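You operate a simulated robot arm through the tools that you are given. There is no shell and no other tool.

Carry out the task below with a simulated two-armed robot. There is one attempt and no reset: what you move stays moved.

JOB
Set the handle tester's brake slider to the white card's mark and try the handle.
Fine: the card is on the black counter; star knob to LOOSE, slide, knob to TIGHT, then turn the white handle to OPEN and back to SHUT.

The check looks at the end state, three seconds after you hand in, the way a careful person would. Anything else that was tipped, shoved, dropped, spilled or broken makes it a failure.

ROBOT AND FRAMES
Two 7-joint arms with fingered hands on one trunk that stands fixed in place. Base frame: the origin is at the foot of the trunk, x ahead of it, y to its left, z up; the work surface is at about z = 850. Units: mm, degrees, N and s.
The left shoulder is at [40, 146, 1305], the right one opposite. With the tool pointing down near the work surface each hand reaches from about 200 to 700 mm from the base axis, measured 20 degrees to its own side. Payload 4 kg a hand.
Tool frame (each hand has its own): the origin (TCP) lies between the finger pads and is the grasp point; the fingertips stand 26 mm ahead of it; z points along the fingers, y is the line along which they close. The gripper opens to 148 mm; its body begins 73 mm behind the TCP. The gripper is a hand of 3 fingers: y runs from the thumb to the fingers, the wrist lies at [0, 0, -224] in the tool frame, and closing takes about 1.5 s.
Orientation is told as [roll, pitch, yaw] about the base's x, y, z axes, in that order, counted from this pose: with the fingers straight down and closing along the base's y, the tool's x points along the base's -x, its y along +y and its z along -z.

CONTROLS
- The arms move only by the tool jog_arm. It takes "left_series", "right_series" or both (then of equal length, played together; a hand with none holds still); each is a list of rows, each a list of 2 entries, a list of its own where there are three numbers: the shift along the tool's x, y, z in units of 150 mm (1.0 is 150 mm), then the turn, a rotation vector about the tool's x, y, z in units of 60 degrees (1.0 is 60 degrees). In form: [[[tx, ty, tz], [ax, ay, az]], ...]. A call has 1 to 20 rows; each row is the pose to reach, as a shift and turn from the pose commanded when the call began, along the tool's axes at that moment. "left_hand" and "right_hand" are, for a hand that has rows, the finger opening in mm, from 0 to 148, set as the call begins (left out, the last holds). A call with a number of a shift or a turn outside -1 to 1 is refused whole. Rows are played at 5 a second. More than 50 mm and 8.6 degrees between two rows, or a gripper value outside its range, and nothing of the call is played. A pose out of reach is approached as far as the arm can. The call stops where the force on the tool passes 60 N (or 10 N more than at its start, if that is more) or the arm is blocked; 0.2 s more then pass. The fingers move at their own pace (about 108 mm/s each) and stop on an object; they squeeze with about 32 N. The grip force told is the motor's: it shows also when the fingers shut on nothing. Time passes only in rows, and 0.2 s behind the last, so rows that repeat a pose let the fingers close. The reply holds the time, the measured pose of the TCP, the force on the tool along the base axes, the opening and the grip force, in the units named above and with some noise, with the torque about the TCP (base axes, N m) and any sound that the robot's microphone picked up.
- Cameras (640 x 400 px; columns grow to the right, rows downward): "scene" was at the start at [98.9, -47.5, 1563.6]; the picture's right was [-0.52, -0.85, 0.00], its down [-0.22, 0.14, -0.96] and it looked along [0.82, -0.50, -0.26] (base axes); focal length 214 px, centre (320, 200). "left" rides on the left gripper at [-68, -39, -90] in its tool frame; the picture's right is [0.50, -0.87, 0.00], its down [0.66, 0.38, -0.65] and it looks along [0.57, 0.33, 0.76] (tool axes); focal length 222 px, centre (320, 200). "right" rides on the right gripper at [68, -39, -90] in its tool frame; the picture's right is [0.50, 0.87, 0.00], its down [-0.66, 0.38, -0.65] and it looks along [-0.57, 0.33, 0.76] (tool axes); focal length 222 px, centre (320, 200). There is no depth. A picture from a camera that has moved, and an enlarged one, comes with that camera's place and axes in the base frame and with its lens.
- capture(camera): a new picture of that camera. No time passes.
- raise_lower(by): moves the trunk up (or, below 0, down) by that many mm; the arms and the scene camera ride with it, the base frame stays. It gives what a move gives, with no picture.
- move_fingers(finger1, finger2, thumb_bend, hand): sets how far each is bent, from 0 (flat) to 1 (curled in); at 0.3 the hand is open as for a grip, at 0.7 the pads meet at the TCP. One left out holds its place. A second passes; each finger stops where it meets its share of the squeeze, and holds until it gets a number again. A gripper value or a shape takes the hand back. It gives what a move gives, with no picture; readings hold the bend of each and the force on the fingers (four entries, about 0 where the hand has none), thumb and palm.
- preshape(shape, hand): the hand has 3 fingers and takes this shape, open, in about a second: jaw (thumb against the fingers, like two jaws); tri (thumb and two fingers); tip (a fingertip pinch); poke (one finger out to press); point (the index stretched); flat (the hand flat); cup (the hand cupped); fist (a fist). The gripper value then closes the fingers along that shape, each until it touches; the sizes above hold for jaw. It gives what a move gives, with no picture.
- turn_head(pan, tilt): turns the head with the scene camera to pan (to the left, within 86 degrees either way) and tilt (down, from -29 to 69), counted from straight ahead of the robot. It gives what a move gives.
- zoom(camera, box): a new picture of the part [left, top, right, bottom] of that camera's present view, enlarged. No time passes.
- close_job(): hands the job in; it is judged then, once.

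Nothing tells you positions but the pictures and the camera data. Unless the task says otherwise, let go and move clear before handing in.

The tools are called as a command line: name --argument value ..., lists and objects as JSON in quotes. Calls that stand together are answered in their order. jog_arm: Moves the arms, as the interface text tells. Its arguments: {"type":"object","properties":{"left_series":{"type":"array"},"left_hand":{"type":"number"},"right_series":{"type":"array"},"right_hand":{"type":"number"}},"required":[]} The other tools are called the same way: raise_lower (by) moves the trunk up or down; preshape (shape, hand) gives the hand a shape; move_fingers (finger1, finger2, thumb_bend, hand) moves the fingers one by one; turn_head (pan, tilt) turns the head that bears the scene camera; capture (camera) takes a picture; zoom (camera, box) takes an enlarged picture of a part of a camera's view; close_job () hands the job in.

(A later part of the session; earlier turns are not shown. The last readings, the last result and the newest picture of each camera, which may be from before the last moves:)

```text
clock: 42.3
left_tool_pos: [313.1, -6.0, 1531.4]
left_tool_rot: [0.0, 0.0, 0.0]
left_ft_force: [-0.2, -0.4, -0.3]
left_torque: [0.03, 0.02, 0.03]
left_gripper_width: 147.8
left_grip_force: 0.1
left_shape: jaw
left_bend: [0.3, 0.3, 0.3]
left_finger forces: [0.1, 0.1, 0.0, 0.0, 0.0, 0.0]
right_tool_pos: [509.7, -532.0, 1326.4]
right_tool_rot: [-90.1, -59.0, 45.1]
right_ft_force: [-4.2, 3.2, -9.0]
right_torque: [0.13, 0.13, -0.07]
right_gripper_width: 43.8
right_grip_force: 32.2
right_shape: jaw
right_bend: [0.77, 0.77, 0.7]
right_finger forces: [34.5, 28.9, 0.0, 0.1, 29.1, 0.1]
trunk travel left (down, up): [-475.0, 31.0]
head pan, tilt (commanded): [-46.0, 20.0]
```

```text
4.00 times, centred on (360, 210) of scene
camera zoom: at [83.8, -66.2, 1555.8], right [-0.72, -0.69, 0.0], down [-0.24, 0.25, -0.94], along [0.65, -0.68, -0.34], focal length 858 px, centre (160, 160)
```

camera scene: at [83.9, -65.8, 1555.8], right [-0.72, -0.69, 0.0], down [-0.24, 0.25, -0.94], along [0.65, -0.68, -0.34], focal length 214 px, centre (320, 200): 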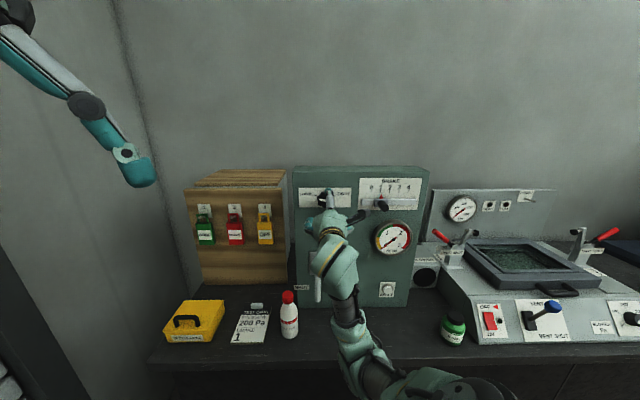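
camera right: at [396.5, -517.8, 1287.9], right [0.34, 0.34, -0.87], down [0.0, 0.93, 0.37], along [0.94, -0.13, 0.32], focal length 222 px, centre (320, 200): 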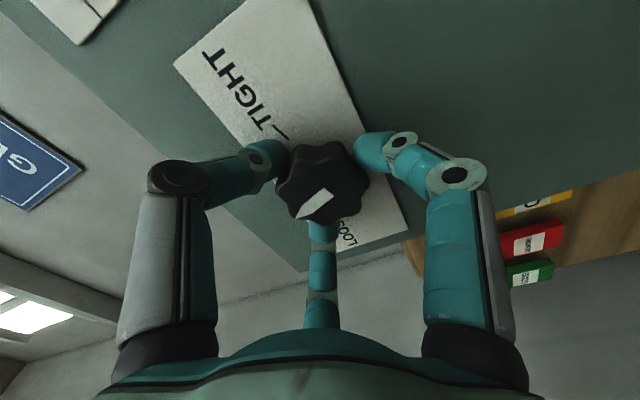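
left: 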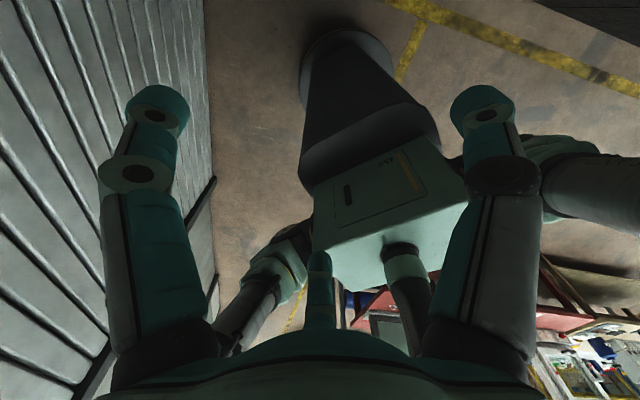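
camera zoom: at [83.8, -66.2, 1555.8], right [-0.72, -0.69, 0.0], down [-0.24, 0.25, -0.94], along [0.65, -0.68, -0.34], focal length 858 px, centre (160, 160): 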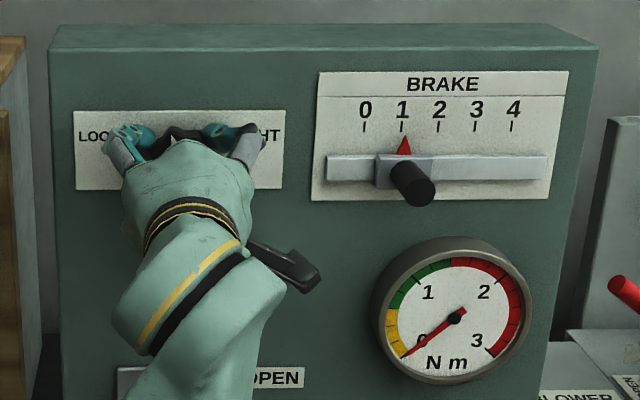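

The knob is turning back with the hand. I'll continue another 60°.

jog_arm --right_series '[[[0, 0, 0], [0, 0, 0.125]], [[0, 0, 0], [0, 0, 0.25]], [[0, 0, 0], [0, 0, 0.375]], [[0, 0, 0], [0, 0, 0.5]], [[0, 0, 0], [0, 0, 0.625]], [[0, 0, 0], [0, 0, 0.75]], [[0, 0, 0], [0, 0, 0.875]], [[0, 0, 0], [0, 0, 1.0]], [[0, 0, 0], [0, 0, 1.0]]]'

jog_arm --right_series '[[[0, 0, 0], [0, 0, 0.1]], [[0, 0, 0], [0, 0, 0.2]], [[0, 0, 0], [0, 0, 0.3]], [[0, 0, 0], [0, 0, 0.4]], [[0, 0, 0], [0, 0, 0.45]], [[0, 0, 0], [0, 0, 0.45]]]'

capture --camera "right"

zoom --camera "scene" --box '[280, 160, 440, 260]'

```text
clock: 44.3
left_tool_pos: [313.9, -6.6, 1532.0]
left_tool_rot: [0.1, 0.0, 0.1]
left_ft_force: [0.0, 0.4, -0.7]
left_torque: [-0.02, 0.01, -0.01]
left_gripper_width: 148.0
left_grip_force: 0.0
left_shape: jaw
left_bend: [0.3, 0.3, 0.3]
left_finger forces: [0.0, 0.0, 0.1, 0.0, 0.0, 0.1]
right_tool_pos: [509.4, -532.9, 1325.5]
right_tool_rot: [90.0, -60.9, -134.9]
right_ft_force: [-2.0, 1.3, -8.0]
right_torque: [0.14, 0.18, -0.07]
right_gripper_width: 43.6
right_grip_force: 31.3
right_shape: jaw
right_bend: [0.77, 0.77, 0.7]
right_finger forces: [33.5, 27.7, 0.0, 0.1, 34.7, 0.0]
trunk travel left (down, up): [-475.0, 31.0]
head pan, tilt (commanded): [-46.0, 20.0]
```

```text
clock: 45.7
left_tool_pos: [313.1, -6.5, 1532.1]
left_tool_rot: [-0.2, -0.1, 0.0]
left_ft_force: [-0.8, 0.2, -0.8]
left_torque: [0.04, 0.0, 0.02]
left_gripper_width: 147.9
left_grip_force: 0.2
left_shape: jaw
left_bend: [0.3, 0.3, 0.3]
left_finger forces: [0.0, 0.0, 0.1, 0.1, 0.1, 0.1]
right_tool_pos: [509.2, -531.8, 1325.6]
right_tool_rot: [90.1, -34.0, -135.2]
right_ft_force: [-1.2, 0.7, -4.0]
right_torque: [0.1, 0.15, -0.01]
right_gripper_width: 44.0
right_grip_force: 31.8
right_shape: jaw
right_bend: [0.77, 0.77, 0.7]
right_finger forces: [31.2, 29.8, 0.0, 0.1, 33.9, 0.0]
trunk travel left (down, up): [-475.0, 31.0]
head pan, tilt (commanded): [-46.0, 20.0]
```

```text
taken
camera right: at [468.9, -445.2, 1254.5], right [0.64, 0.64, 0.44], down [-0.7, 0.23, 0.68], along [0.33, -0.74, 0.59], focal length 222 px, centre (320, 200)
```

right: 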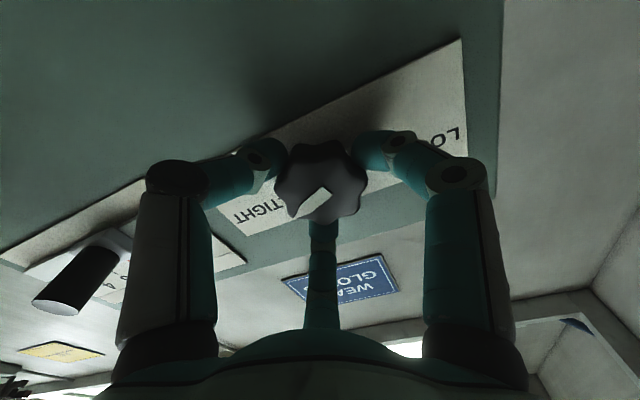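

```text
4.00 times, centred on (360, 210) of scene
camera zoom: at [84.4, -65.9, 1555.8], right [-0.72, -0.69, 0.0], down [-0.24, 0.25, -0.94], along [0.65, -0.68, -0.34], focal length 858 px, centre (160, 160)
```

zoom: 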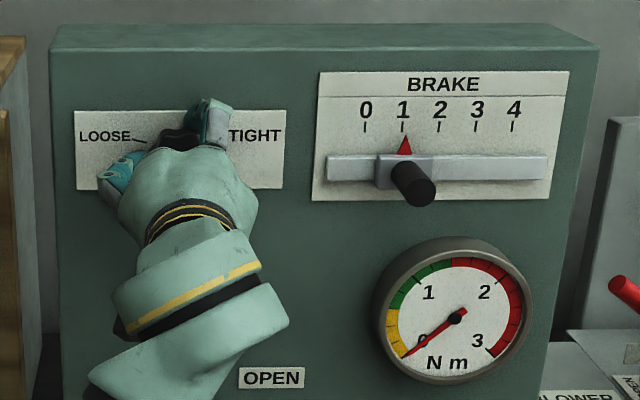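

About 4° remains to the original TIGHT position. I'll turn it to firm, then release and back off.

jog_arm --right_series '[[[0, 0, 0], [0, 0, 0.04]], [[0, 0, 0], [0, 0, 0.08]], [[0, 0, 0], [0, 0, 0.08]]]'

jog_arm --right_series '[[[0, 0, 0], [0, 0, 0]], [[0, 0, 0], [0, 0, 0]], [[0, 0, 0], [0, 0, 0]], [[0, 0, 0], [0, 0, 0]], [[0, 0, 0], [0, 0, 0]]]' --right_hand 120

jog_arm --right_series '[[[0, 0, -0.15], [0, 0, 0]], [[0, 0, -0.3], [0, 0, 0]], [[0, 0, -0.43], [0, 0, 0]], [[0, 0, -0.43], [0, 0, 0]]]'

capture --camera "right"

zoom --camera "scene" --box '[280, 160, 440, 260]'

```text
clock: 46.5
left_tool_pos: [313.3, -5.6, 1531.5]
left_tool_rot: [-0.1, 0.0, 0.0]
left_ft_force: [0.6, 0.4, 0.2]
left_torque: [0.01, 0.02, 0.0]
left_gripper_width: 147.8
left_grip_force: 0.0
left_shape: jaw
left_bend: [0.3, 0.3, 0.3]
left_finger forces: [0.1, 0.0, 0.0, 0.1, 0.1, 0.0]
right_tool_pos: [509.7, -531.9, 1324.7]
right_tool_rot: [90.0, -29.2, -135.0]
right_ft_force: [-1.8, 1.5, -5.8]
right_torque: [0.12, 0.16, 0.0]
right_gripper_width: 43.8
right_grip_force: 32.2
right_shape: jaw
right_bend: [0.77, 0.77, 0.7]
right_finger forces: [30.6, 29.2, 0.0, 0.0, 35.1, 0.0]
trunk travel left (down, up): [-475.0, 31.0]
head pan, tilt (commanded): [-46.0, 20.0]
```

```text
clock: 47.7
left_tool_pos: [312.2, -5.4, 1530.5]
left_tool_rot: [-0.1, -0.1, 0.0]
left_ft_force: [0.6, 0.4, -0.7]
left_torque: [0.02, -0.01, -0.01]
left_gripper_width: 147.8
left_grip_force: 0.0
left_shape: jaw
left_bend: [0.3, 0.3, 0.3]
left_finger forces: [0.0, 0.0, 0.0, 0.1, 0.0, 0.0]
right_tool_pos: [508.8, -531.3, 1324.2]
right_tool_rot: [90.1, -29.3, -135.2]
right_ft_force: [0.1, 0.9, 1.0]
right_torque: [0.04, 0.03, -0.03]
right_gripper_width: 119.8
right_grip_force: 0.1
right_shape: jaw
right_bend: [0.25, 0.25, 0.46]
right_finger forces: [0.1, 0.0, 0.0, 0.0, 0.1, 0.1]
trunk travel left (down, up): [-475.0, 31.0]
head pan, tilt (commanded): [-46.0, 20.0]
```

```text
clock: 48.7
left_tool_pos: [313.9, -5.3, 1531.7]
left_tool_rot: [-0.2, 0.0, -0.1]
left_ft_force: [0.4, -0.3, -0.2]
left_torque: [-0.03, -0.01, -0.03]
left_gripper_width: 147.8
left_grip_force: 0.0
left_shape: jaw
left_bend: [0.3, 0.3, 0.3]
left_finger forces: [0.1, 0.0, 0.1, 0.0, 0.0, 0.1]
right_tool_pos: [463.8, -485.5, 1325.6]
right_tool_rot: [90.1, -29.3, -135.1]
right_ft_force: [0.4, 0.7, -0.1]
right_torque: [0.04, -0.02, 0.0]
right_gripper_width: 120.0
right_grip_force: 0.1
right_shape: jaw
right_bend: [0.25, 0.25, 0.46]
right_finger forces: [0.0, 0.1, 0.0, 0.0, 0.0, 0.1]
trunk travel left (down, up): [-475.0, 31.0]
head pan, tilt (commanded): [-46.0, 20.0]
```

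```text
taken
camera right: at [427.0, -394.8, 1258.2], right [0.61, 0.61, 0.51], down [-0.74, 0.19, 0.65], along [0.3, -0.77, 0.56], focal length 222 px, centre (320, 200)
```

right: 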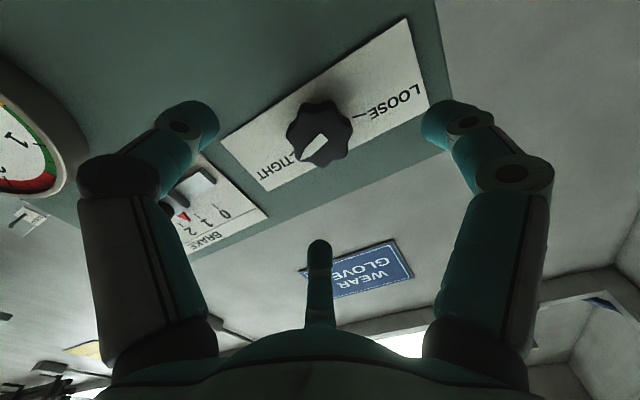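

```text
4.00 times, centred on (360, 210) of scene
camera zoom: at [84.2, -65.7, 1555.8], right [-0.72, -0.69, 0.0], down [-0.24, 0.25, -0.94], along [0.65, -0.68, -0.34], focal length 858 px, centre (160, 160)
```

zoom: 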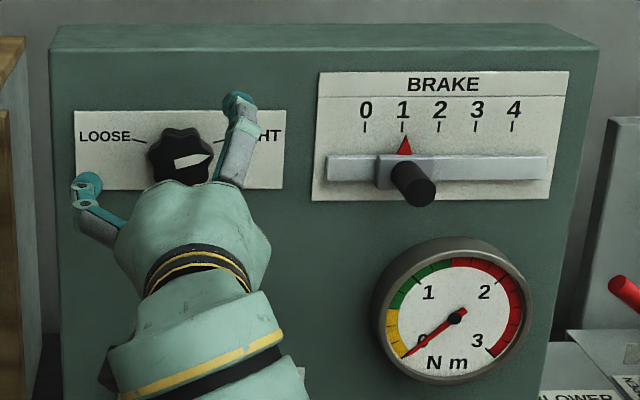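

zoom --camera "scene" --box '[295, 175, 359, 215]'

zoom --camera "right" --box '[250, 60, 410, 200]'

zoom --camera "scene" --box '[352, 170, 416, 210]'

```text
10.00 times, centred on (327, 195) of scene
camera zoom: at [84.2, -65.7, 1555.8], right [-0.72, -0.69, 0.0], down [-0.24, 0.25, -0.94], along [0.65, -0.68, -0.34], focal length 2145 px, centre (250, 250)
```

zoom: 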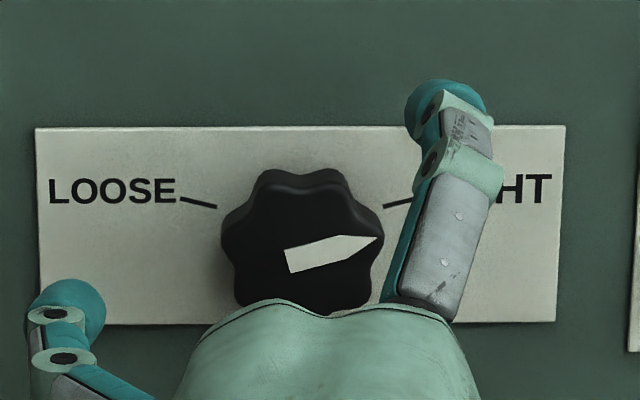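

```text
2.86 times, centred on (330, 130) of right
camera zoom: at [427.0, -394.8, 1258.2], right [0.61, 0.61, 0.51], down [-0.74, 0.19, 0.65], along [0.3, -0.77, 0.56], focal length 635 px, centre (291, 400)
```

zoom: 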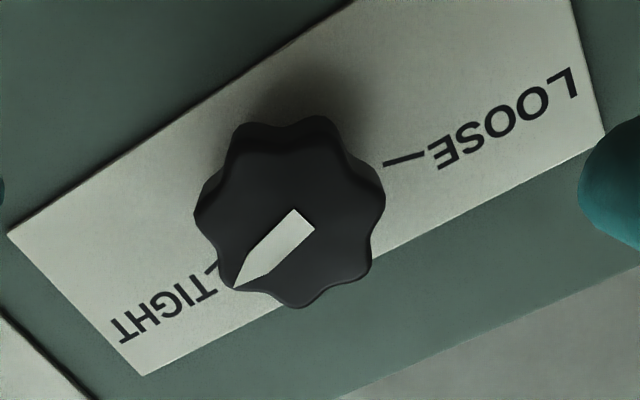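

```text
10.00 times, centred on (384, 190) of scene
camera zoom: at [84.2, -65.7, 1555.8], right [-0.72, -0.69, 0.0], down [-0.24, 0.25, -0.94], along [0.65, -0.68, -0.34], focal length 2145 px, centre (-320, 300)
```

zoom: 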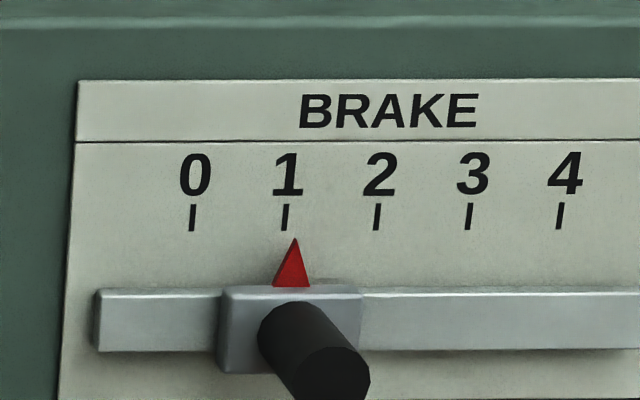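

The knob pointer is parallel to its TIGHT tick and the slider stays on 1. Next is the handle, so I'll move straight down while rotating the wrist back to thumb-right, keeping clear of the lever and the bottle.

jog_arm --right_series '[[[0.049, -0.087, 0], [0, 0, -0.1]], [[0.098, -0.174, 0], [0, 0, -0.2]], [[0.147, -0.262, 0], [0, 0, -0.3]], [[0.196, -0.349, 0], [0, 0, -0.4]], [[0.245, -0.436, 0], [0, 0, -0.5]], [[0.293, -0.523, 0], [0, 0, -0.6]], [[0.342, -0.61, 0], [0, 0, -0.7]], [[0.391, -0.698, 0], [0, 0, -0.8]], [[0.44, -0.785, 0], [0, 0, -0.9]], [[0.489, -0.872, 0], [0, 0, -1.0]], [[0.489, -0.872, 0], [0, 0, -1.0]]]' --right_hand 80

capture --camera "scene"

capture --camera "right"

```text
clock: 51.1
left_tool_pos: [314.2, -5.2, 1531.4]
left_tool_rot: [-0.1, 0.0, 0.0]
left_ft_force: [-0.4, 0.6, -0.7]
left_torque: [0.01, 0.01, -0.03]
left_gripper_width: 148.0
left_grip_force: 0.1
left_shape: jaw
left_bend: [0.3, 0.3, 0.3]
left_finger forces: [0.0, 0.0, 0.0, 0.0, 0.0, 0.1]
right_tool_pos: [462.6, -484.0, 1177.7]
right_tool_rot: [98.9, -89.5, -143.8]
right_ft_force: [0.8, 0.2, 0.6]
right_torque: [-0.01, 0.01, -0.01]
right_gripper_width: 80.5
right_grip_force: 0.0
right_shape: jaw
right_bend: [0.34, 0.34, 0.7]
right_finger forces: [0.1, 0.1, 0.0, 0.0, 0.0, 0.1]
trunk travel left (down, up): [-475.0, 31.0]
head pan, tilt (commanded): [-46.0, 20.0]
```

```text
taken
camera scene: at [84.1, -65.6, 1555.8], right [-0.72, -0.69, 0.0], down [-0.24, 0.25, -0.94], along [0.65, -0.68, -0.34], focal length 214 px, centre (320, 200)
```

scene: 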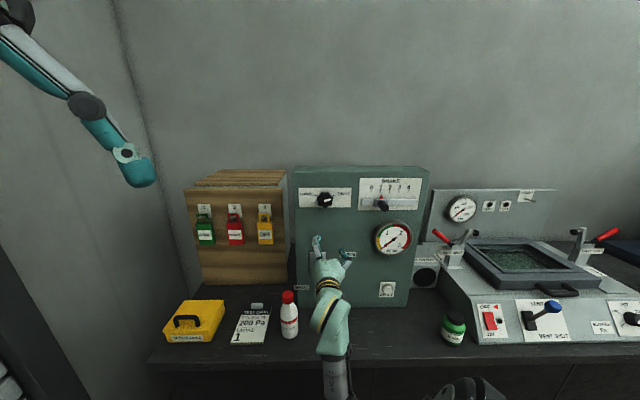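

```text
taken
camera right: at [370.8, -448.8, 1107.7], right [0.62, 0.62, -0.49], down [-0.2, 0.73, 0.66], along [0.76, -0.31, 0.57], focal length 222 px, centre (320, 200)
```

right: 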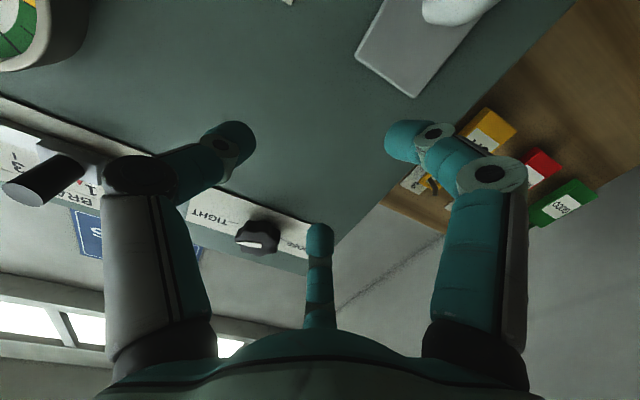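

jog_arm --right_series '[[[0.1, 0, -0.1], [0, 0, 0]], [[0.3, 0, -0.15], [0, 0, 0]], [[0.5, 0, -0.15], [0, 0, 0]], [[0.7, 0, -0.15], [0, 0, 0]], [[0.9, 0, -0.15], [0, 0, 0]], [[0.9, 0, -0.15], [0, 0, 0]]]'

capture --camera "scene"

capture --camera "right"

```text
clock: 52.5
left_tool_pos: [312.8, -5.2, 1531.8]
left_tool_rot: [-0.1, 0.0, 0.0]
left_ft_force: [0.7, 0.1, -0.2]
left_torque: [-0.01, -0.02, 0.0]
left_gripper_width: 148.1
left_grip_force: 0.0
left_shape: jaw
left_bend: [0.3, 0.3, 0.3]
left_finger forces: [0.1, 0.0, 0.1, 0.1, 0.1, 0.1]
right_tool_pos: [448.9, -470.9, 1040.7]
right_tool_rot: [97.0, -89.3, -142.0]
right_ft_force: [-0.1, 0.2, 0.6]
right_torque: [-0.01, 0.0, 0.02]
right_gripper_width: 80.4
right_grip_force: 0.0
right_shape: jaw
right_bend: [0.34, 0.34, 0.7]
right_finger forces: [0.0, 0.0, 0.0, 0.0, 0.0, 0.1]
trunk travel left (down, up): [-475.0, 31.0]
head pan, tilt (commanded): [-46.0, 20.0]
```

```text
taken
camera scene: at [84.1, -65.8, 1555.8], right [-0.72, -0.69, 0.0], down [-0.24, 0.25, -0.94], along [0.65, -0.68, -0.34], focal length 214 px, centre (320, 200)
```

scene: 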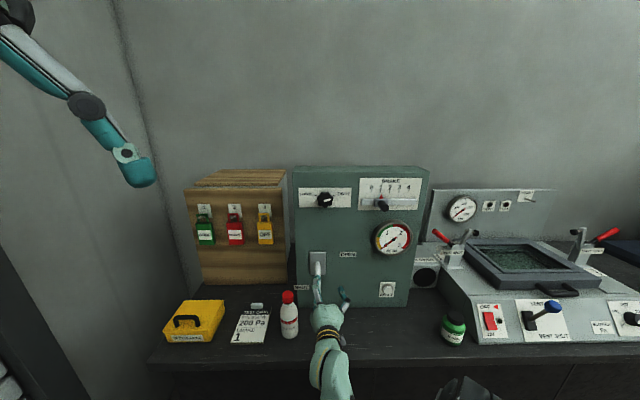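

```text
taken
camera right: at [357.6, -434.5, 972.4], right [0.62, 0.62, -0.49], down [-0.2, 0.72, 0.66], along [0.76, -0.31, 0.57], focal length 222 px, centre (320, 200)
```

right: 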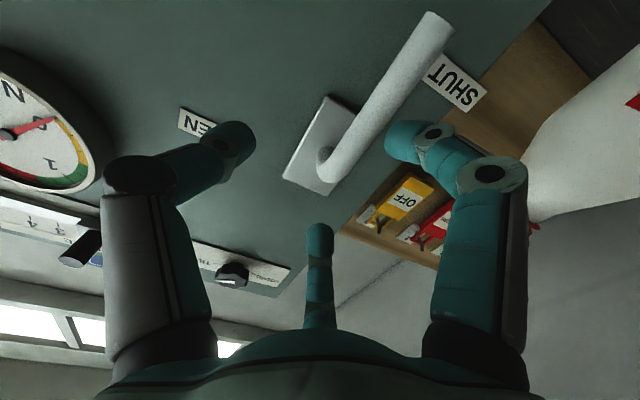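

The hand camera now sees the white lever hanging from its plate. I'll zoom from both cameras to triangulate the pivot and the lever end.

zoom --camera "right" --box '[240, 0, 496, 200]'

zoom --camera "scene" --box '[270, 235, 398, 325]'

```text
2.00 times, centred on (368, 100) of right
camera zoom: at [357.6, -434.5, 972.4], right [0.62, 0.62, -0.49], down [-0.2, 0.72, 0.66], along [0.76, -0.31, 0.57], focal length 444 px, centre (224, 400)
```

zoom: 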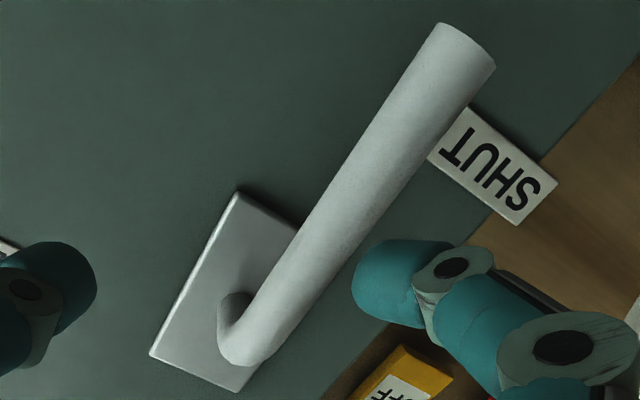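

```text
4.44 times, centred on (334, 280) of scene
camera zoom: at [84.1, -65.8, 1555.8], right [-0.72, -0.69, 0.0], down [-0.24, 0.25, -0.94], along [0.65, -0.68, -0.34], focal length 953 px, centre (258, -156)
```

zoom: 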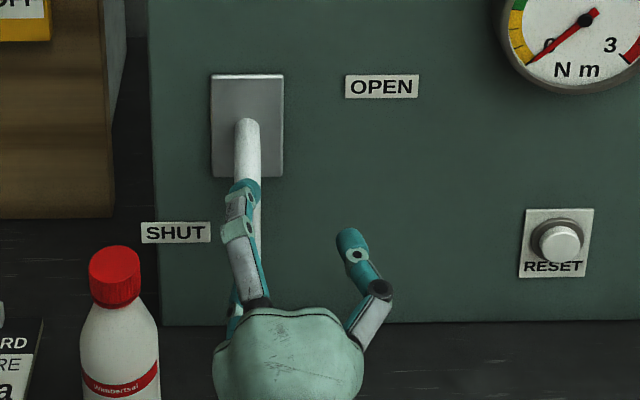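

Triangulation puts the handle's pivot at about s=-9, z=1066, with the rod about 44 mm off the panel and its end at z≈944. OPEN is the lever horizontal to the right. The bottle is about 70 mm left of the lever, so I'll approach thumb-right with the fingers half open, first aligning at standoff.

jog_arm --right_series '[[[0.1, 0.04, 0], [0, 0, -0.004]], [[0.2, 0.08, 0], [0, 0, -0.008]], [[0.3, 0.12, 0], [0, 0, -0.012]], [[0.4, 0.164, 0], [0, 0, -0.012]], [[0.4, 0.164, 0], [0, 0, -0.012]]]'

capture --camera "right"

zoom --camera "scene" --box '[250, 235, 398, 345]'

```text
clock: 53.9
left_tool_pos: [312.9, -6.5, 1532.9]
left_tool_rot: [0.0, 0.0, 0.0]
left_ft_force: [-0.7, 0.0, 0.0]
left_torque: [-0.03, -0.01, 0.0]
left_gripper_width: 148.0
left_grip_force: 0.0
left_shape: jaw
left_bend: [0.3, 0.3, 0.3]
left_finger forces: [0.0, 0.0, 0.1, 0.1, 0.1, 0.1]
right_tool_pos: [458.2, -491.1, 1000.4]
right_tool_rot: [-121.6, -83.0, 76.5]
right_ft_force: [-0.5, -0.4, 0.1]
right_torque: [-0.01, -0.02, -0.04]
right_gripper_width: 80.5
right_grip_force: 0.0
right_shape: jaw
right_bend: [0.34, 0.34, 0.7]
right_finger forces: [0.0, 0.0, 0.1, 0.1, 0.0, 0.1]
trunk travel left (down, up): [-475.0, 31.0]
head pan, tilt (commanded): [-46.0, 20.0]
stopped in row 5 (right hand): the arm was blocked; the commanded pose is now the measured one
```

```text
taken
camera right: at [363.1, -464.1, 930.5], right [0.6, 0.55, -0.59], down [-0.18, 0.8, 0.57], along [0.78, -0.24, 0.58], focal length 222 px, centre (320, 200)
```

right: 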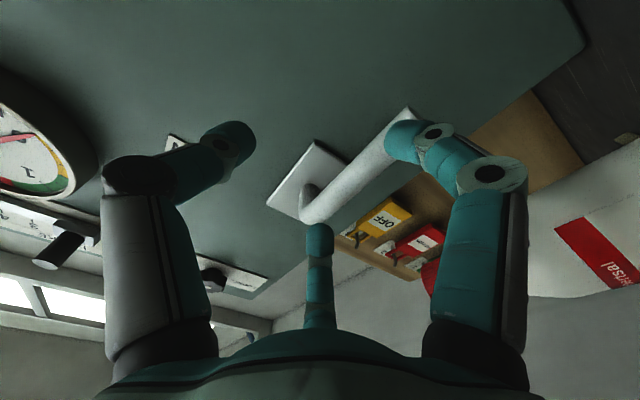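

```text
3.64 times, centred on (324, 290) of scene
camera zoom: at [83.9, -65.6, 1556.9], right [-0.72, -0.69, 0.0], down [-0.24, 0.25, -0.94], along [0.65, -0.68, -0.34], focal length 780 px, centre (306, -127)
```

zoom: 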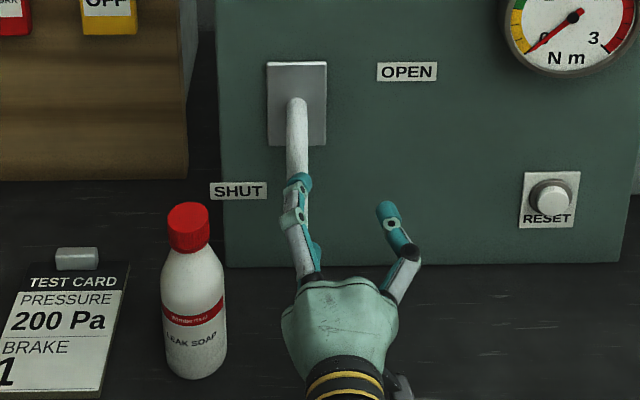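

The arm reports it was blocked with no force at the hand, so something farther up (elbow or forearm) may be touching. I'll look down at the arm with the head.

turn_head --pan -50 --tilt 60

capture --camera "scene"

capture --camera "left"

```text
clock: 55.0
left_tool_pos: [312.1, -5.2, 1532.4]
left_tool_rot: [-0.1, 0.1, 0.1]
left_ft_force: [0.2, 1.1, -0.4]
left_torque: [0.03, -0.01, 0.01]
left_gripper_width: 148.0
left_grip_force: 0.2
left_shape: jaw
left_bend: [0.3, 0.3, 0.3]
left_finger forces: [0.0, 0.0, 0.0, 0.1, 0.0, 0.1]
right_tool_pos: [458.4, -490.3, 999.4]
right_tool_rot: [-122.2, -83.1, 77.1]
right_ft_force: [-0.1, 0.2, -0.1]
right_torque: [-0.02, -0.02, -0.01]
right_gripper_width: 80.8
right_grip_force: 0.1
right_shape: jaw
right_bend: [0.34, 0.34, 0.7]
right_finger forces: [0.0, 0.0, 0.0, 0.1, 0.1, 0.1]
trunk travel left (down, up): [-475.0, 31.0]
head pan, tilt (commanded): [-50.0, 60.0]
```

```text
taken
camera scene: at [62.1, -49.8, 1497.7], right [-0.77, -0.64, 0.0], down [-0.56, 0.66, -0.5], along [0.32, -0.38, -0.87], focal length 214 px, centre (320, 200)
```

scene: 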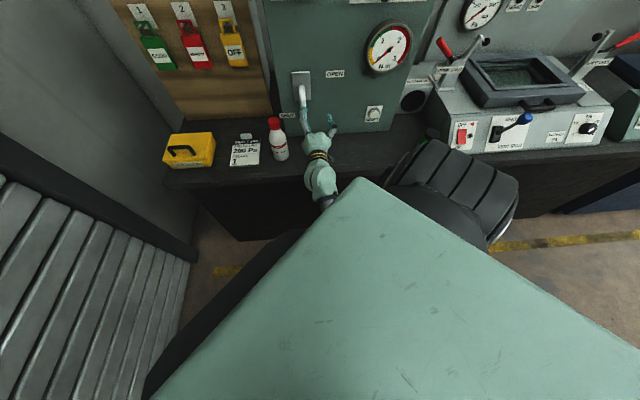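

```text
taken
camera left: at [380.4, -45.4, 1620.3], right [-0.5, -0.87, 0.0], down [-0.66, 0.38, 0.65], along [-0.57, 0.33, -0.76], focal length 222 px, centre (320, 200)
```

left: 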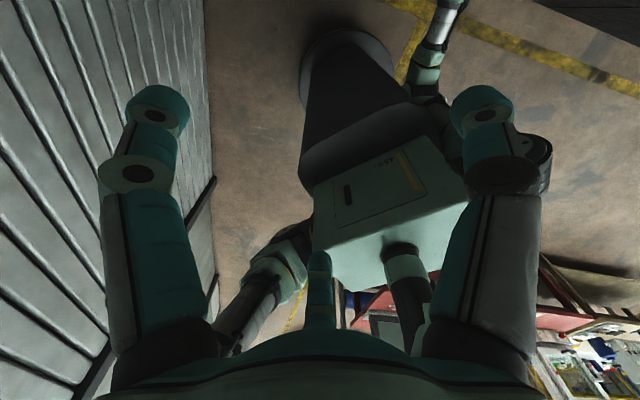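

The upper arm is folded beside the trunk column, and I believe the elbow is touching the trunk. Nothing on the counter is involved. I'll raise the hand again, restore its orientation, and then lower the trunk so the elbow sits farther forward.

jog_arm --right_series '[[[-0.2, -0.02, 0.013], [0, 0, 0]], [[-0.4, -0.04, 0.026], [0, 0.03, 0.05]], [[-0.6, -0.061, 0.038], [0, 0.061, 0.097]], [[-0.8, -0.082, 0.051], [0, 0.061, 0.097]], [[-0.993, -0.102, 0.064], [0, 0.061, 0.097]], [[-0.993, -0.102, 0.064], [0, 0.061, 0.097]]]'

turn_head --pan -46 --tilt 20

capture --camera "scene"

```text
clock: 56.4
left_tool_pos: [313.1, -6.1, 1531.5]
left_tool_rot: [-0.1, 0.0, 0.0]
left_ft_force: [-0.1, 0.0, 0.2]
left_torque: [0.02, 0.02, 0.0]
left_gripper_width: 147.9
left_grip_force: 0.0
left_shape: jaw
left_bend: [0.3, 0.3, 0.3]
left_finger forces: [0.0, 0.1, 0.0, 0.0, 0.1, 0.0]
right_tool_pos: [456.7, -488.1, 1149.5]
right_tool_rot: [-33.8, -89.8, -11.2]
right_ft_force: [0.0, -0.5, -0.1]
right_torque: [-0.01, 0.01, -0.04]
right_gripper_width: 80.6
right_grip_force: 0.1
right_shape: jaw
right_bend: [0.34, 0.34, 0.7]
right_finger forces: [0.1, 0.0, 0.0, 0.0, 0.0, 0.1]
trunk travel left (down, up): [-475.0, 31.0]
head pan, tilt (commanded): [-50.0, 60.0]
```

```text
clock: 57.4
left_tool_pos: [313.4, -4.7, 1531.4]
left_tool_rot: [-0.2, 0.0, 0.0]
left_ft_force: [-0.7, -0.7, -0.4]
left_torque: [0.01, -0.04, 0.01]
left_gripper_width: 147.7
left_grip_force: 0.1
left_shape: jaw
left_bend: [0.3, 0.3, 0.3]
left_finger forces: [0.0, 0.1, 0.0, 0.0, 0.0, 0.1]
right_tool_pos: [456.0, -488.6, 1147.4]
right_tool_rot: [-7.3, -90.0, -37.7]
right_ft_force: [0.3, 0.2, -0.1]
right_torque: [0.01, -0.01, 0.03]
right_gripper_width: 80.6
right_grip_force: 0.1
right_shape: jaw
right_bend: [0.34, 0.34, 0.7]
right_finger forces: [0.0, 0.1, 0.1, 0.0, 0.0, 0.0]
trunk travel left (down, up): [-475.0, 31.0]
head pan, tilt (commanded): [-46.0, 20.0]
```

```text
taken
camera scene: at [84.0, -65.7, 1555.8], right [-0.72, -0.69, 0.0], down [-0.24, 0.25, -0.94], along [0.65, -0.68, -0.34], focal length 214 px, centre (320, 200)
```

scene: 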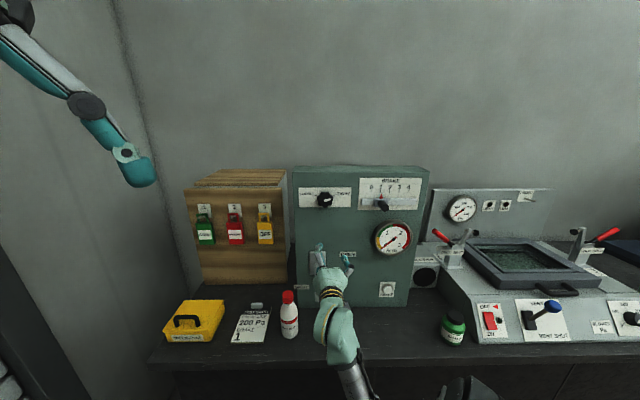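

The arm is free again. I'll raise the hand 150 mm and then lower the trunk 220 mm.

jog_arm --right_series '[[[-0.2, 0, 0], [0, 0, 0]], [[-0.4, 0, 0], [0, 0, 0]], [[-0.6, 0, 0], [0, 0, 0]], [[-0.8, 0, 0], [0, 0, 0]], [[-1.0, 0, 0], [0, 0, 0]], [[-1.0, 0, 0], [0, 0, 0]]]'

raise_lower --by -110

capture --camera "scene"

capture --camera "left"

```text
clock: 58.8
left_tool_pos: [312.8, -5.9, 1532.1]
left_tool_rot: [-0.1, -0.1, -0.1]
left_ft_force: [0.4, -1.6, -0.6]
left_torque: [-0.01, 0.01, 0.0]
left_gripper_width: 147.8
left_grip_force: 0.0
left_shape: jaw
left_bend: [0.3, 0.3, 0.3]
left_finger forces: [0.1, 0.0, 0.0, 0.0, 0.0, 0.1]
right_tool_pos: [459.0, -493.0, 1298.0]
right_tool_rot: [-8.5, -90.0, -36.5]
right_ft_force: [0.3, -0.6, 0.2]
right_torque: [-0.02, 0.01, -0.01]
right_gripper_width: 80.7
right_grip_force: 0.1
right_shape: jaw
right_bend: [0.34, 0.34, 0.7]
right_finger forces: [0.0, 0.0, 0.0, 0.0, 0.0, 0.0]
trunk travel left (down, up): [-475.0, 31.0]
head pan, tilt (commanded): [-46.0, 20.0]
```

```text
clock: 60.2
left_tool_pos: [311.2, -4.9, 1420.2]
left_tool_rot: [-0.2, 0.0, 0.1]
left_ft_force: [0.6, 0.0, 0.3]
left_torque: [-0.01, -0.01, 0.01]
left_gripper_width: 148.0
left_grip_force: 0.0
left_shape: jaw
left_bend: [0.3, 0.3, 0.3]
left_finger forces: [0.0, 0.0, 0.0, 0.0, 0.0, 0.0]
right_tool_pos: [459.3, -491.1, 1186.3]
right_tool_rot: [4.6, -90.0, -49.6]
right_ft_force: [-0.4, -0.3, 0.7]
right_torque: [-0.03, -0.01, -0.02]
right_gripper_width: 80.5
right_grip_force: 0.1
right_shape: jaw
right_bend: [0.34, 0.34, 0.7]
right_finger forces: [0.1, 0.1, 0.0, 0.0, 0.1, 0.0]
trunk travel left (down, up): [-365.0, 141.0]
head pan, tilt (commanded): [-46.0, 20.0]
```

```text
taken
camera scene: at [83.9, -65.7, 1444.6], right [-0.72, -0.69, 0.0], down [-0.24, 0.25, -0.94], along [0.65, -0.68, -0.34], focal length 214 px, centre (320, 200)
```

scene: 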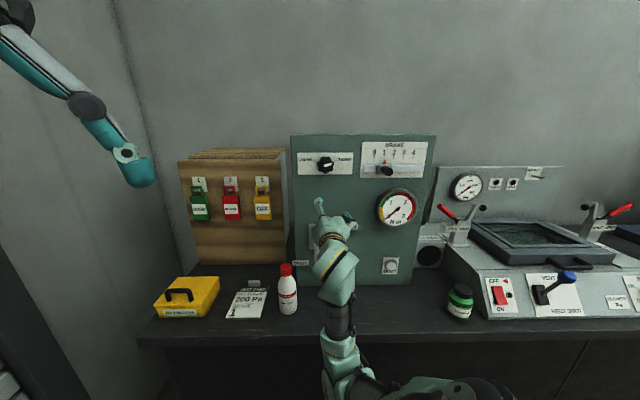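

```text
taken
camera left: at [380.3, -45.4, 1509.1], right [-0.5, -0.87, 0.0], down [-0.66, 0.38, 0.65], along [-0.57, 0.33, -0.76], focal length 222 px, centre (320, 200)
```

left: 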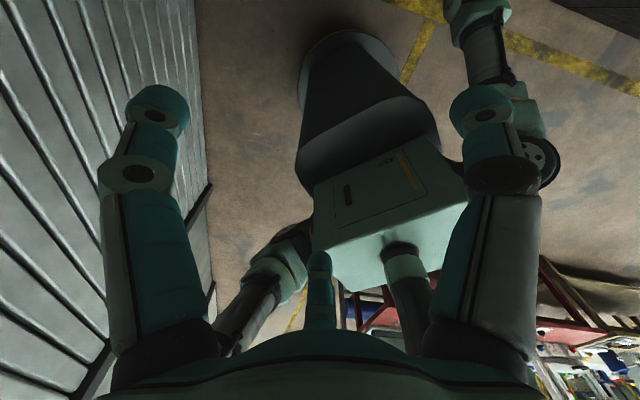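

raise_lower --by -110

capture --camera "scene"

capture --camera "right"

```text
clock: 61.7
left_tool_pos: [312.9, -4.8, 1310.3]
left_tool_rot: [-0.1, -0.1, 0.1]
left_ft_force: [1.6, -0.3, 0.1]
left_torque: [0.0, -0.03, -0.01]
left_gripper_width: 147.8
left_grip_force: 0.0
left_shape: jaw
left_bend: [0.3, 0.3, 0.3]
left_finger forces: [0.1, 0.1, 0.0, 0.0, 0.0, 0.0]
right_tool_pos: [459.4, -491.3, 1077.9]
right_tool_rot: [0.8, -90.1, -45.7]
right_ft_force: [0.3, 0.3, 0.3]
right_torque: [-0.01, 0.01, 0.0]
right_gripper_width: 80.4
right_grip_force: 0.0
right_shape: jaw
right_bend: [0.34, 0.34, 0.7]
right_finger forces: [0.0, 0.0, 0.0, 0.0, 0.0, 0.1]
trunk travel left (down, up): [-255.0, 251.0]
head pan, tilt (commanded): [-46.0, 20.0]
```

```text
taken
camera scene: at [83.8, -65.7, 1335.6], right [-0.72, -0.69, 0.0], down [-0.24, 0.25, -0.94], along [0.65, -0.68, -0.34], focal length 214 px, centre (320, 200)
```

scene: 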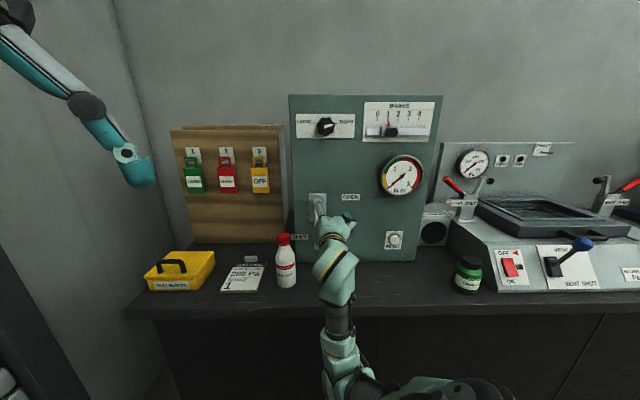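

```text
taken
camera right: at [366.8, -456.2, 1009.6], right [0.61, 0.61, -0.5], down [-0.19, 0.73, 0.66], along [0.77, -0.3, 0.57], focal length 222 px, centre (320, 200)
```

right: 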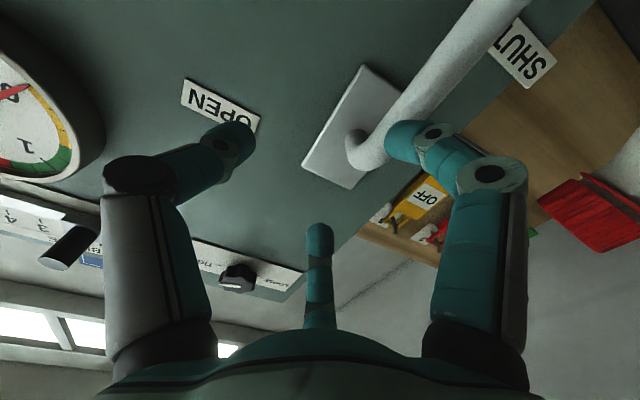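

The trunk is lowered and the arm posture looks clear. Now I'll align at standoff in front of the lever's middle (s≈-9, z≈981).

jog_arm --right_series '[[[0.16, 0.05, 0], [0, 0, 0]], [[0.32, 0.1, 0], [0, 0, 0]], [[0.48, 0.16, 0], [0, 0, 0]], [[0.647, 0.21, 0], [0, 0, 0]], [[0.647, 0.21, 0], [0, 0, 0]]]'

capture --camera "right"

capture --camera "scene"

zoom --camera "scene" --box '[250, 180, 410, 280]'

```text
clock: 62.9
left_tool_pos: [312.5, -5.9, 1312.3]
left_tool_rot: [-0.1, 0.0, 0.1]
left_ft_force: [-0.1, 1.2, -0.3]
left_torque: [0.02, -0.01, 0.04]
left_gripper_width: 147.7
left_grip_force: 0.0
left_shape: jaw
left_bend: [0.3, 0.3, 0.3]
left_finger forces: [0.0, 0.0, 0.0, 0.0, 0.0, 0.0]
right_tool_pos: [483.4, -468.2, 978.1]
right_tool_rot: [3.7, -90.0, -48.7]
right_ft_force: [-0.3, -0.7, -0.1]
right_torque: [0.03, 0.04, 0.01]
right_gripper_width: 80.5
right_grip_force: 0.0
right_shape: jaw
right_bend: [0.34, 0.34, 0.7]
right_finger forces: [0.0, 0.0, 0.0, 0.0, 0.0, 0.0]
trunk travel left (down, up): [-255.0, 251.0]
head pan, tilt (commanded): [-46.0, 20.0]
```

```text
taken
camera right: at [390.2, -432.2, 911.3], right [0.61, 0.61, -0.5], down [-0.19, 0.73, 0.66], along [0.77, -0.3, 0.57], focal length 222 px, centre (320, 200)
```

right: 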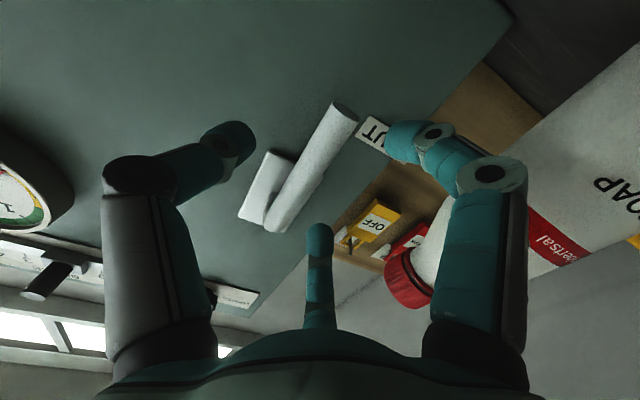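

```text
taken
camera scene: at [84.0, -65.7, 1335.6], right [-0.72, -0.69, 0.0], down [-0.24, 0.25, -0.94], along [0.65, -0.68, -0.34], focal length 214 px, centre (320, 200)
```

scene: 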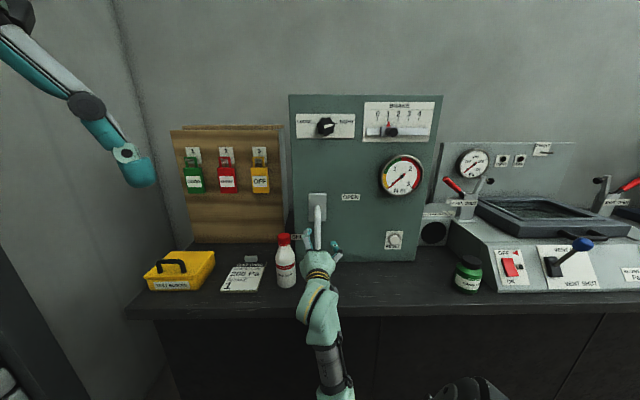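

```text
4.00 times, centred on (330, 230) of scene
camera zoom: at [84.0, -65.7, 1335.6], right [-0.72, -0.69, 0.0], down [-0.24, 0.25, -0.94], along [0.65, -0.68, -0.34], focal length 858 px, centre (280, 80)
```

zoom: 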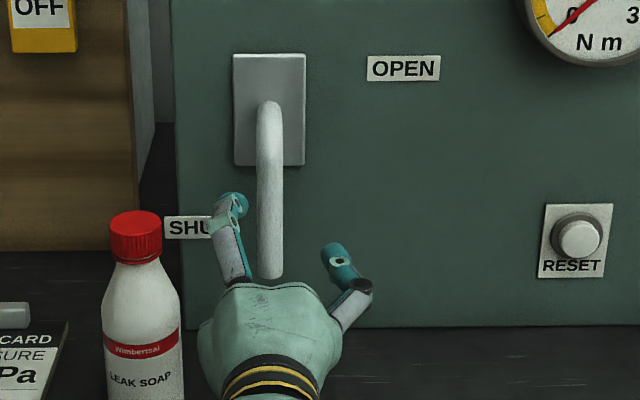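

The hand is aligned: lever at s≈-10.7, rod depth about q=724, pivot at z≈1068. I'll advance 49 mm so the rod enters between thumb and fingers.

jog_arm --right_series '[[[0, 0, 0.07], [0, 0, 0]], [[0, 0, 0.14], [0, 0, 0]], [[0, 0, 0.21], [0, 0, 0]], [[0, 0, 0.27], [0, 0, 0]], [[0, 0, 0.325], [0, 0, 0]], [[0, 0, 0.325], [0, 0, 0]]]'

capture --camera "right"

zoom --camera "scene" --box '[250, 180, 410, 280]'

```text
clock: 64.3
left_tool_pos: [312.6, -5.6, 1310.7]
left_tool_rot: [-0.1, -0.1, 0.0]
left_ft_force: [0.2, -0.1, -0.4]
left_torque: [-0.02, 0.02, 0.02]
left_gripper_width: 147.9
left_grip_force: 0.1
left_shape: jaw
left_bend: [0.3, 0.3, 0.3]
left_finger forces: [0.0, 0.0, 0.0, 0.1, 0.1, 0.0]
right_tool_pos: [516.1, -503.2, 980.2]
right_tool_rot: [11.4, -90.0, -56.4]
right_ft_force: [0.3, 0.1, 0.4]
right_torque: [0.03, -0.01, 0.0]
right_gripper_width: 80.3
right_grip_force: 0.1
right_shape: jaw
right_bend: [0.34, 0.34, 0.7]
right_finger forces: [0.1, 0.0, 0.0, 0.1, 0.1, 0.1]
trunk travel left (down, up): [-255.0, 251.0]
head pan, tilt (commanded): [-46.0, 20.0]
```

```text
taken
camera right: at [423.8, -467.5, 911.9], right [0.61, 0.61, -0.5], down [-0.19, 0.73, 0.66], along [0.77, -0.3, 0.57], focal length 222 px, centre (320, 200)
```

right: 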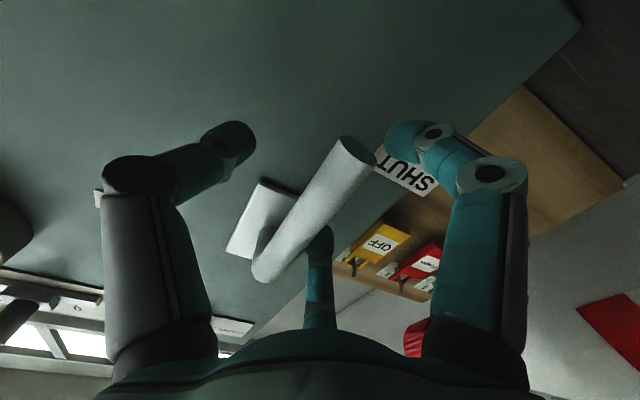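

```text
4.00 times, centred on (330, 230) of scene
camera zoom: at [83.9, -65.6, 1335.6], right [-0.72, -0.69, 0.0], down [-0.24, 0.25, -0.94], along [0.65, -0.68, -0.34], focal length 858 px, centre (280, 80)
```

zoom: 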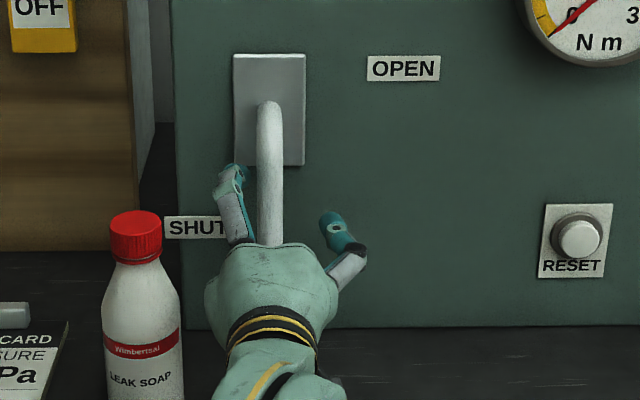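

The rod passes right through the grasp point. I'll close the hand on it.

jog_arm --right_series '[[[0, 0, 0], [0, 0, 0]], [[0, 0, 0], [0, 0, 0]], [[0, 0, 0], [0, 0, 0]], [[0, 0, 0], [0, 0, 0]], [[0, 0, 0], [0, 0, 0]], [[0, 0, 0], [0, 0, 0]], [[0, 0, 0], [0, 0, 0]]]' --right_hand 0

capture --camera "right"

zoom --camera "scene" --box '[250, 180, 410, 280]'

```text
clock: 65.9
left_tool_pos: [314.0, -7.2, 1310.5]
left_tool_rot: [0.0, 0.1, 0.0]
left_ft_force: [0.0, -0.1, 0.3]
left_torque: [0.01, 0.03, 0.01]
left_gripper_width: 147.9
left_grip_force: 0.1
left_shape: jaw
left_bend: [0.3, 0.3, 0.3]
left_finger forces: [0.2, 0.0, 0.1, 0.1, 0.0, 0.1]
right_tool_pos: [518.0, -504.3, 979.8]
right_tool_rot: [-20.6, -89.9, -24.4]
right_ft_force: [13.9, -11.2, 7.2]
right_torque: [-0.09, -0.02, -0.05]
right_gripper_width: 6.7
right_grip_force: 32.4
right_shape: jaw
right_bend: [0.76, 0.76, 0.73]
right_finger forces: [26.7, 26.6, 0.0, 0.0, 31.3, 0.0]
trunk travel left (down, up): [-255.0, 251.0]
head pan, tilt (commanded): [-46.0, 20.0]
```

```text
taken
camera right: at [425.1, -468.7, 911.0], right [0.61, 0.61, -0.5], down [-0.19, 0.73, 0.66], along [0.77, -0.3, 0.56], focal length 222 px, centre (320, 200)
```

right: 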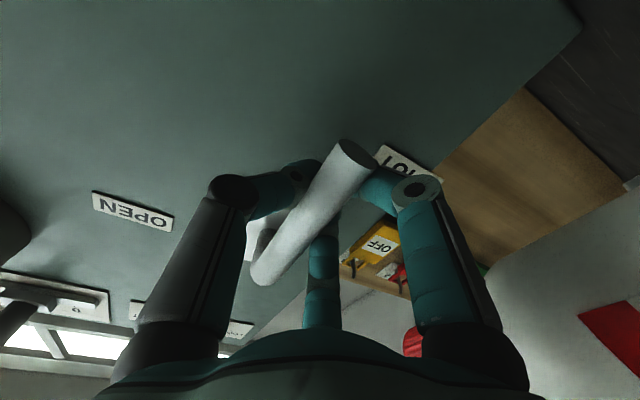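

```text
4.00 times, centred on (330, 230) of scene
camera zoom: at [85.9, -67.3, 1335.4], right [-0.72, -0.69, 0.0], down [-0.24, 0.25, -0.94], along [0.65, -0.68, -0.34], focal length 858 px, centre (280, 80)
```

zoom: 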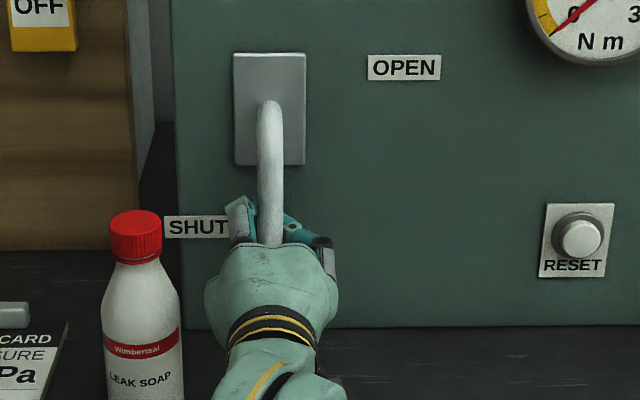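

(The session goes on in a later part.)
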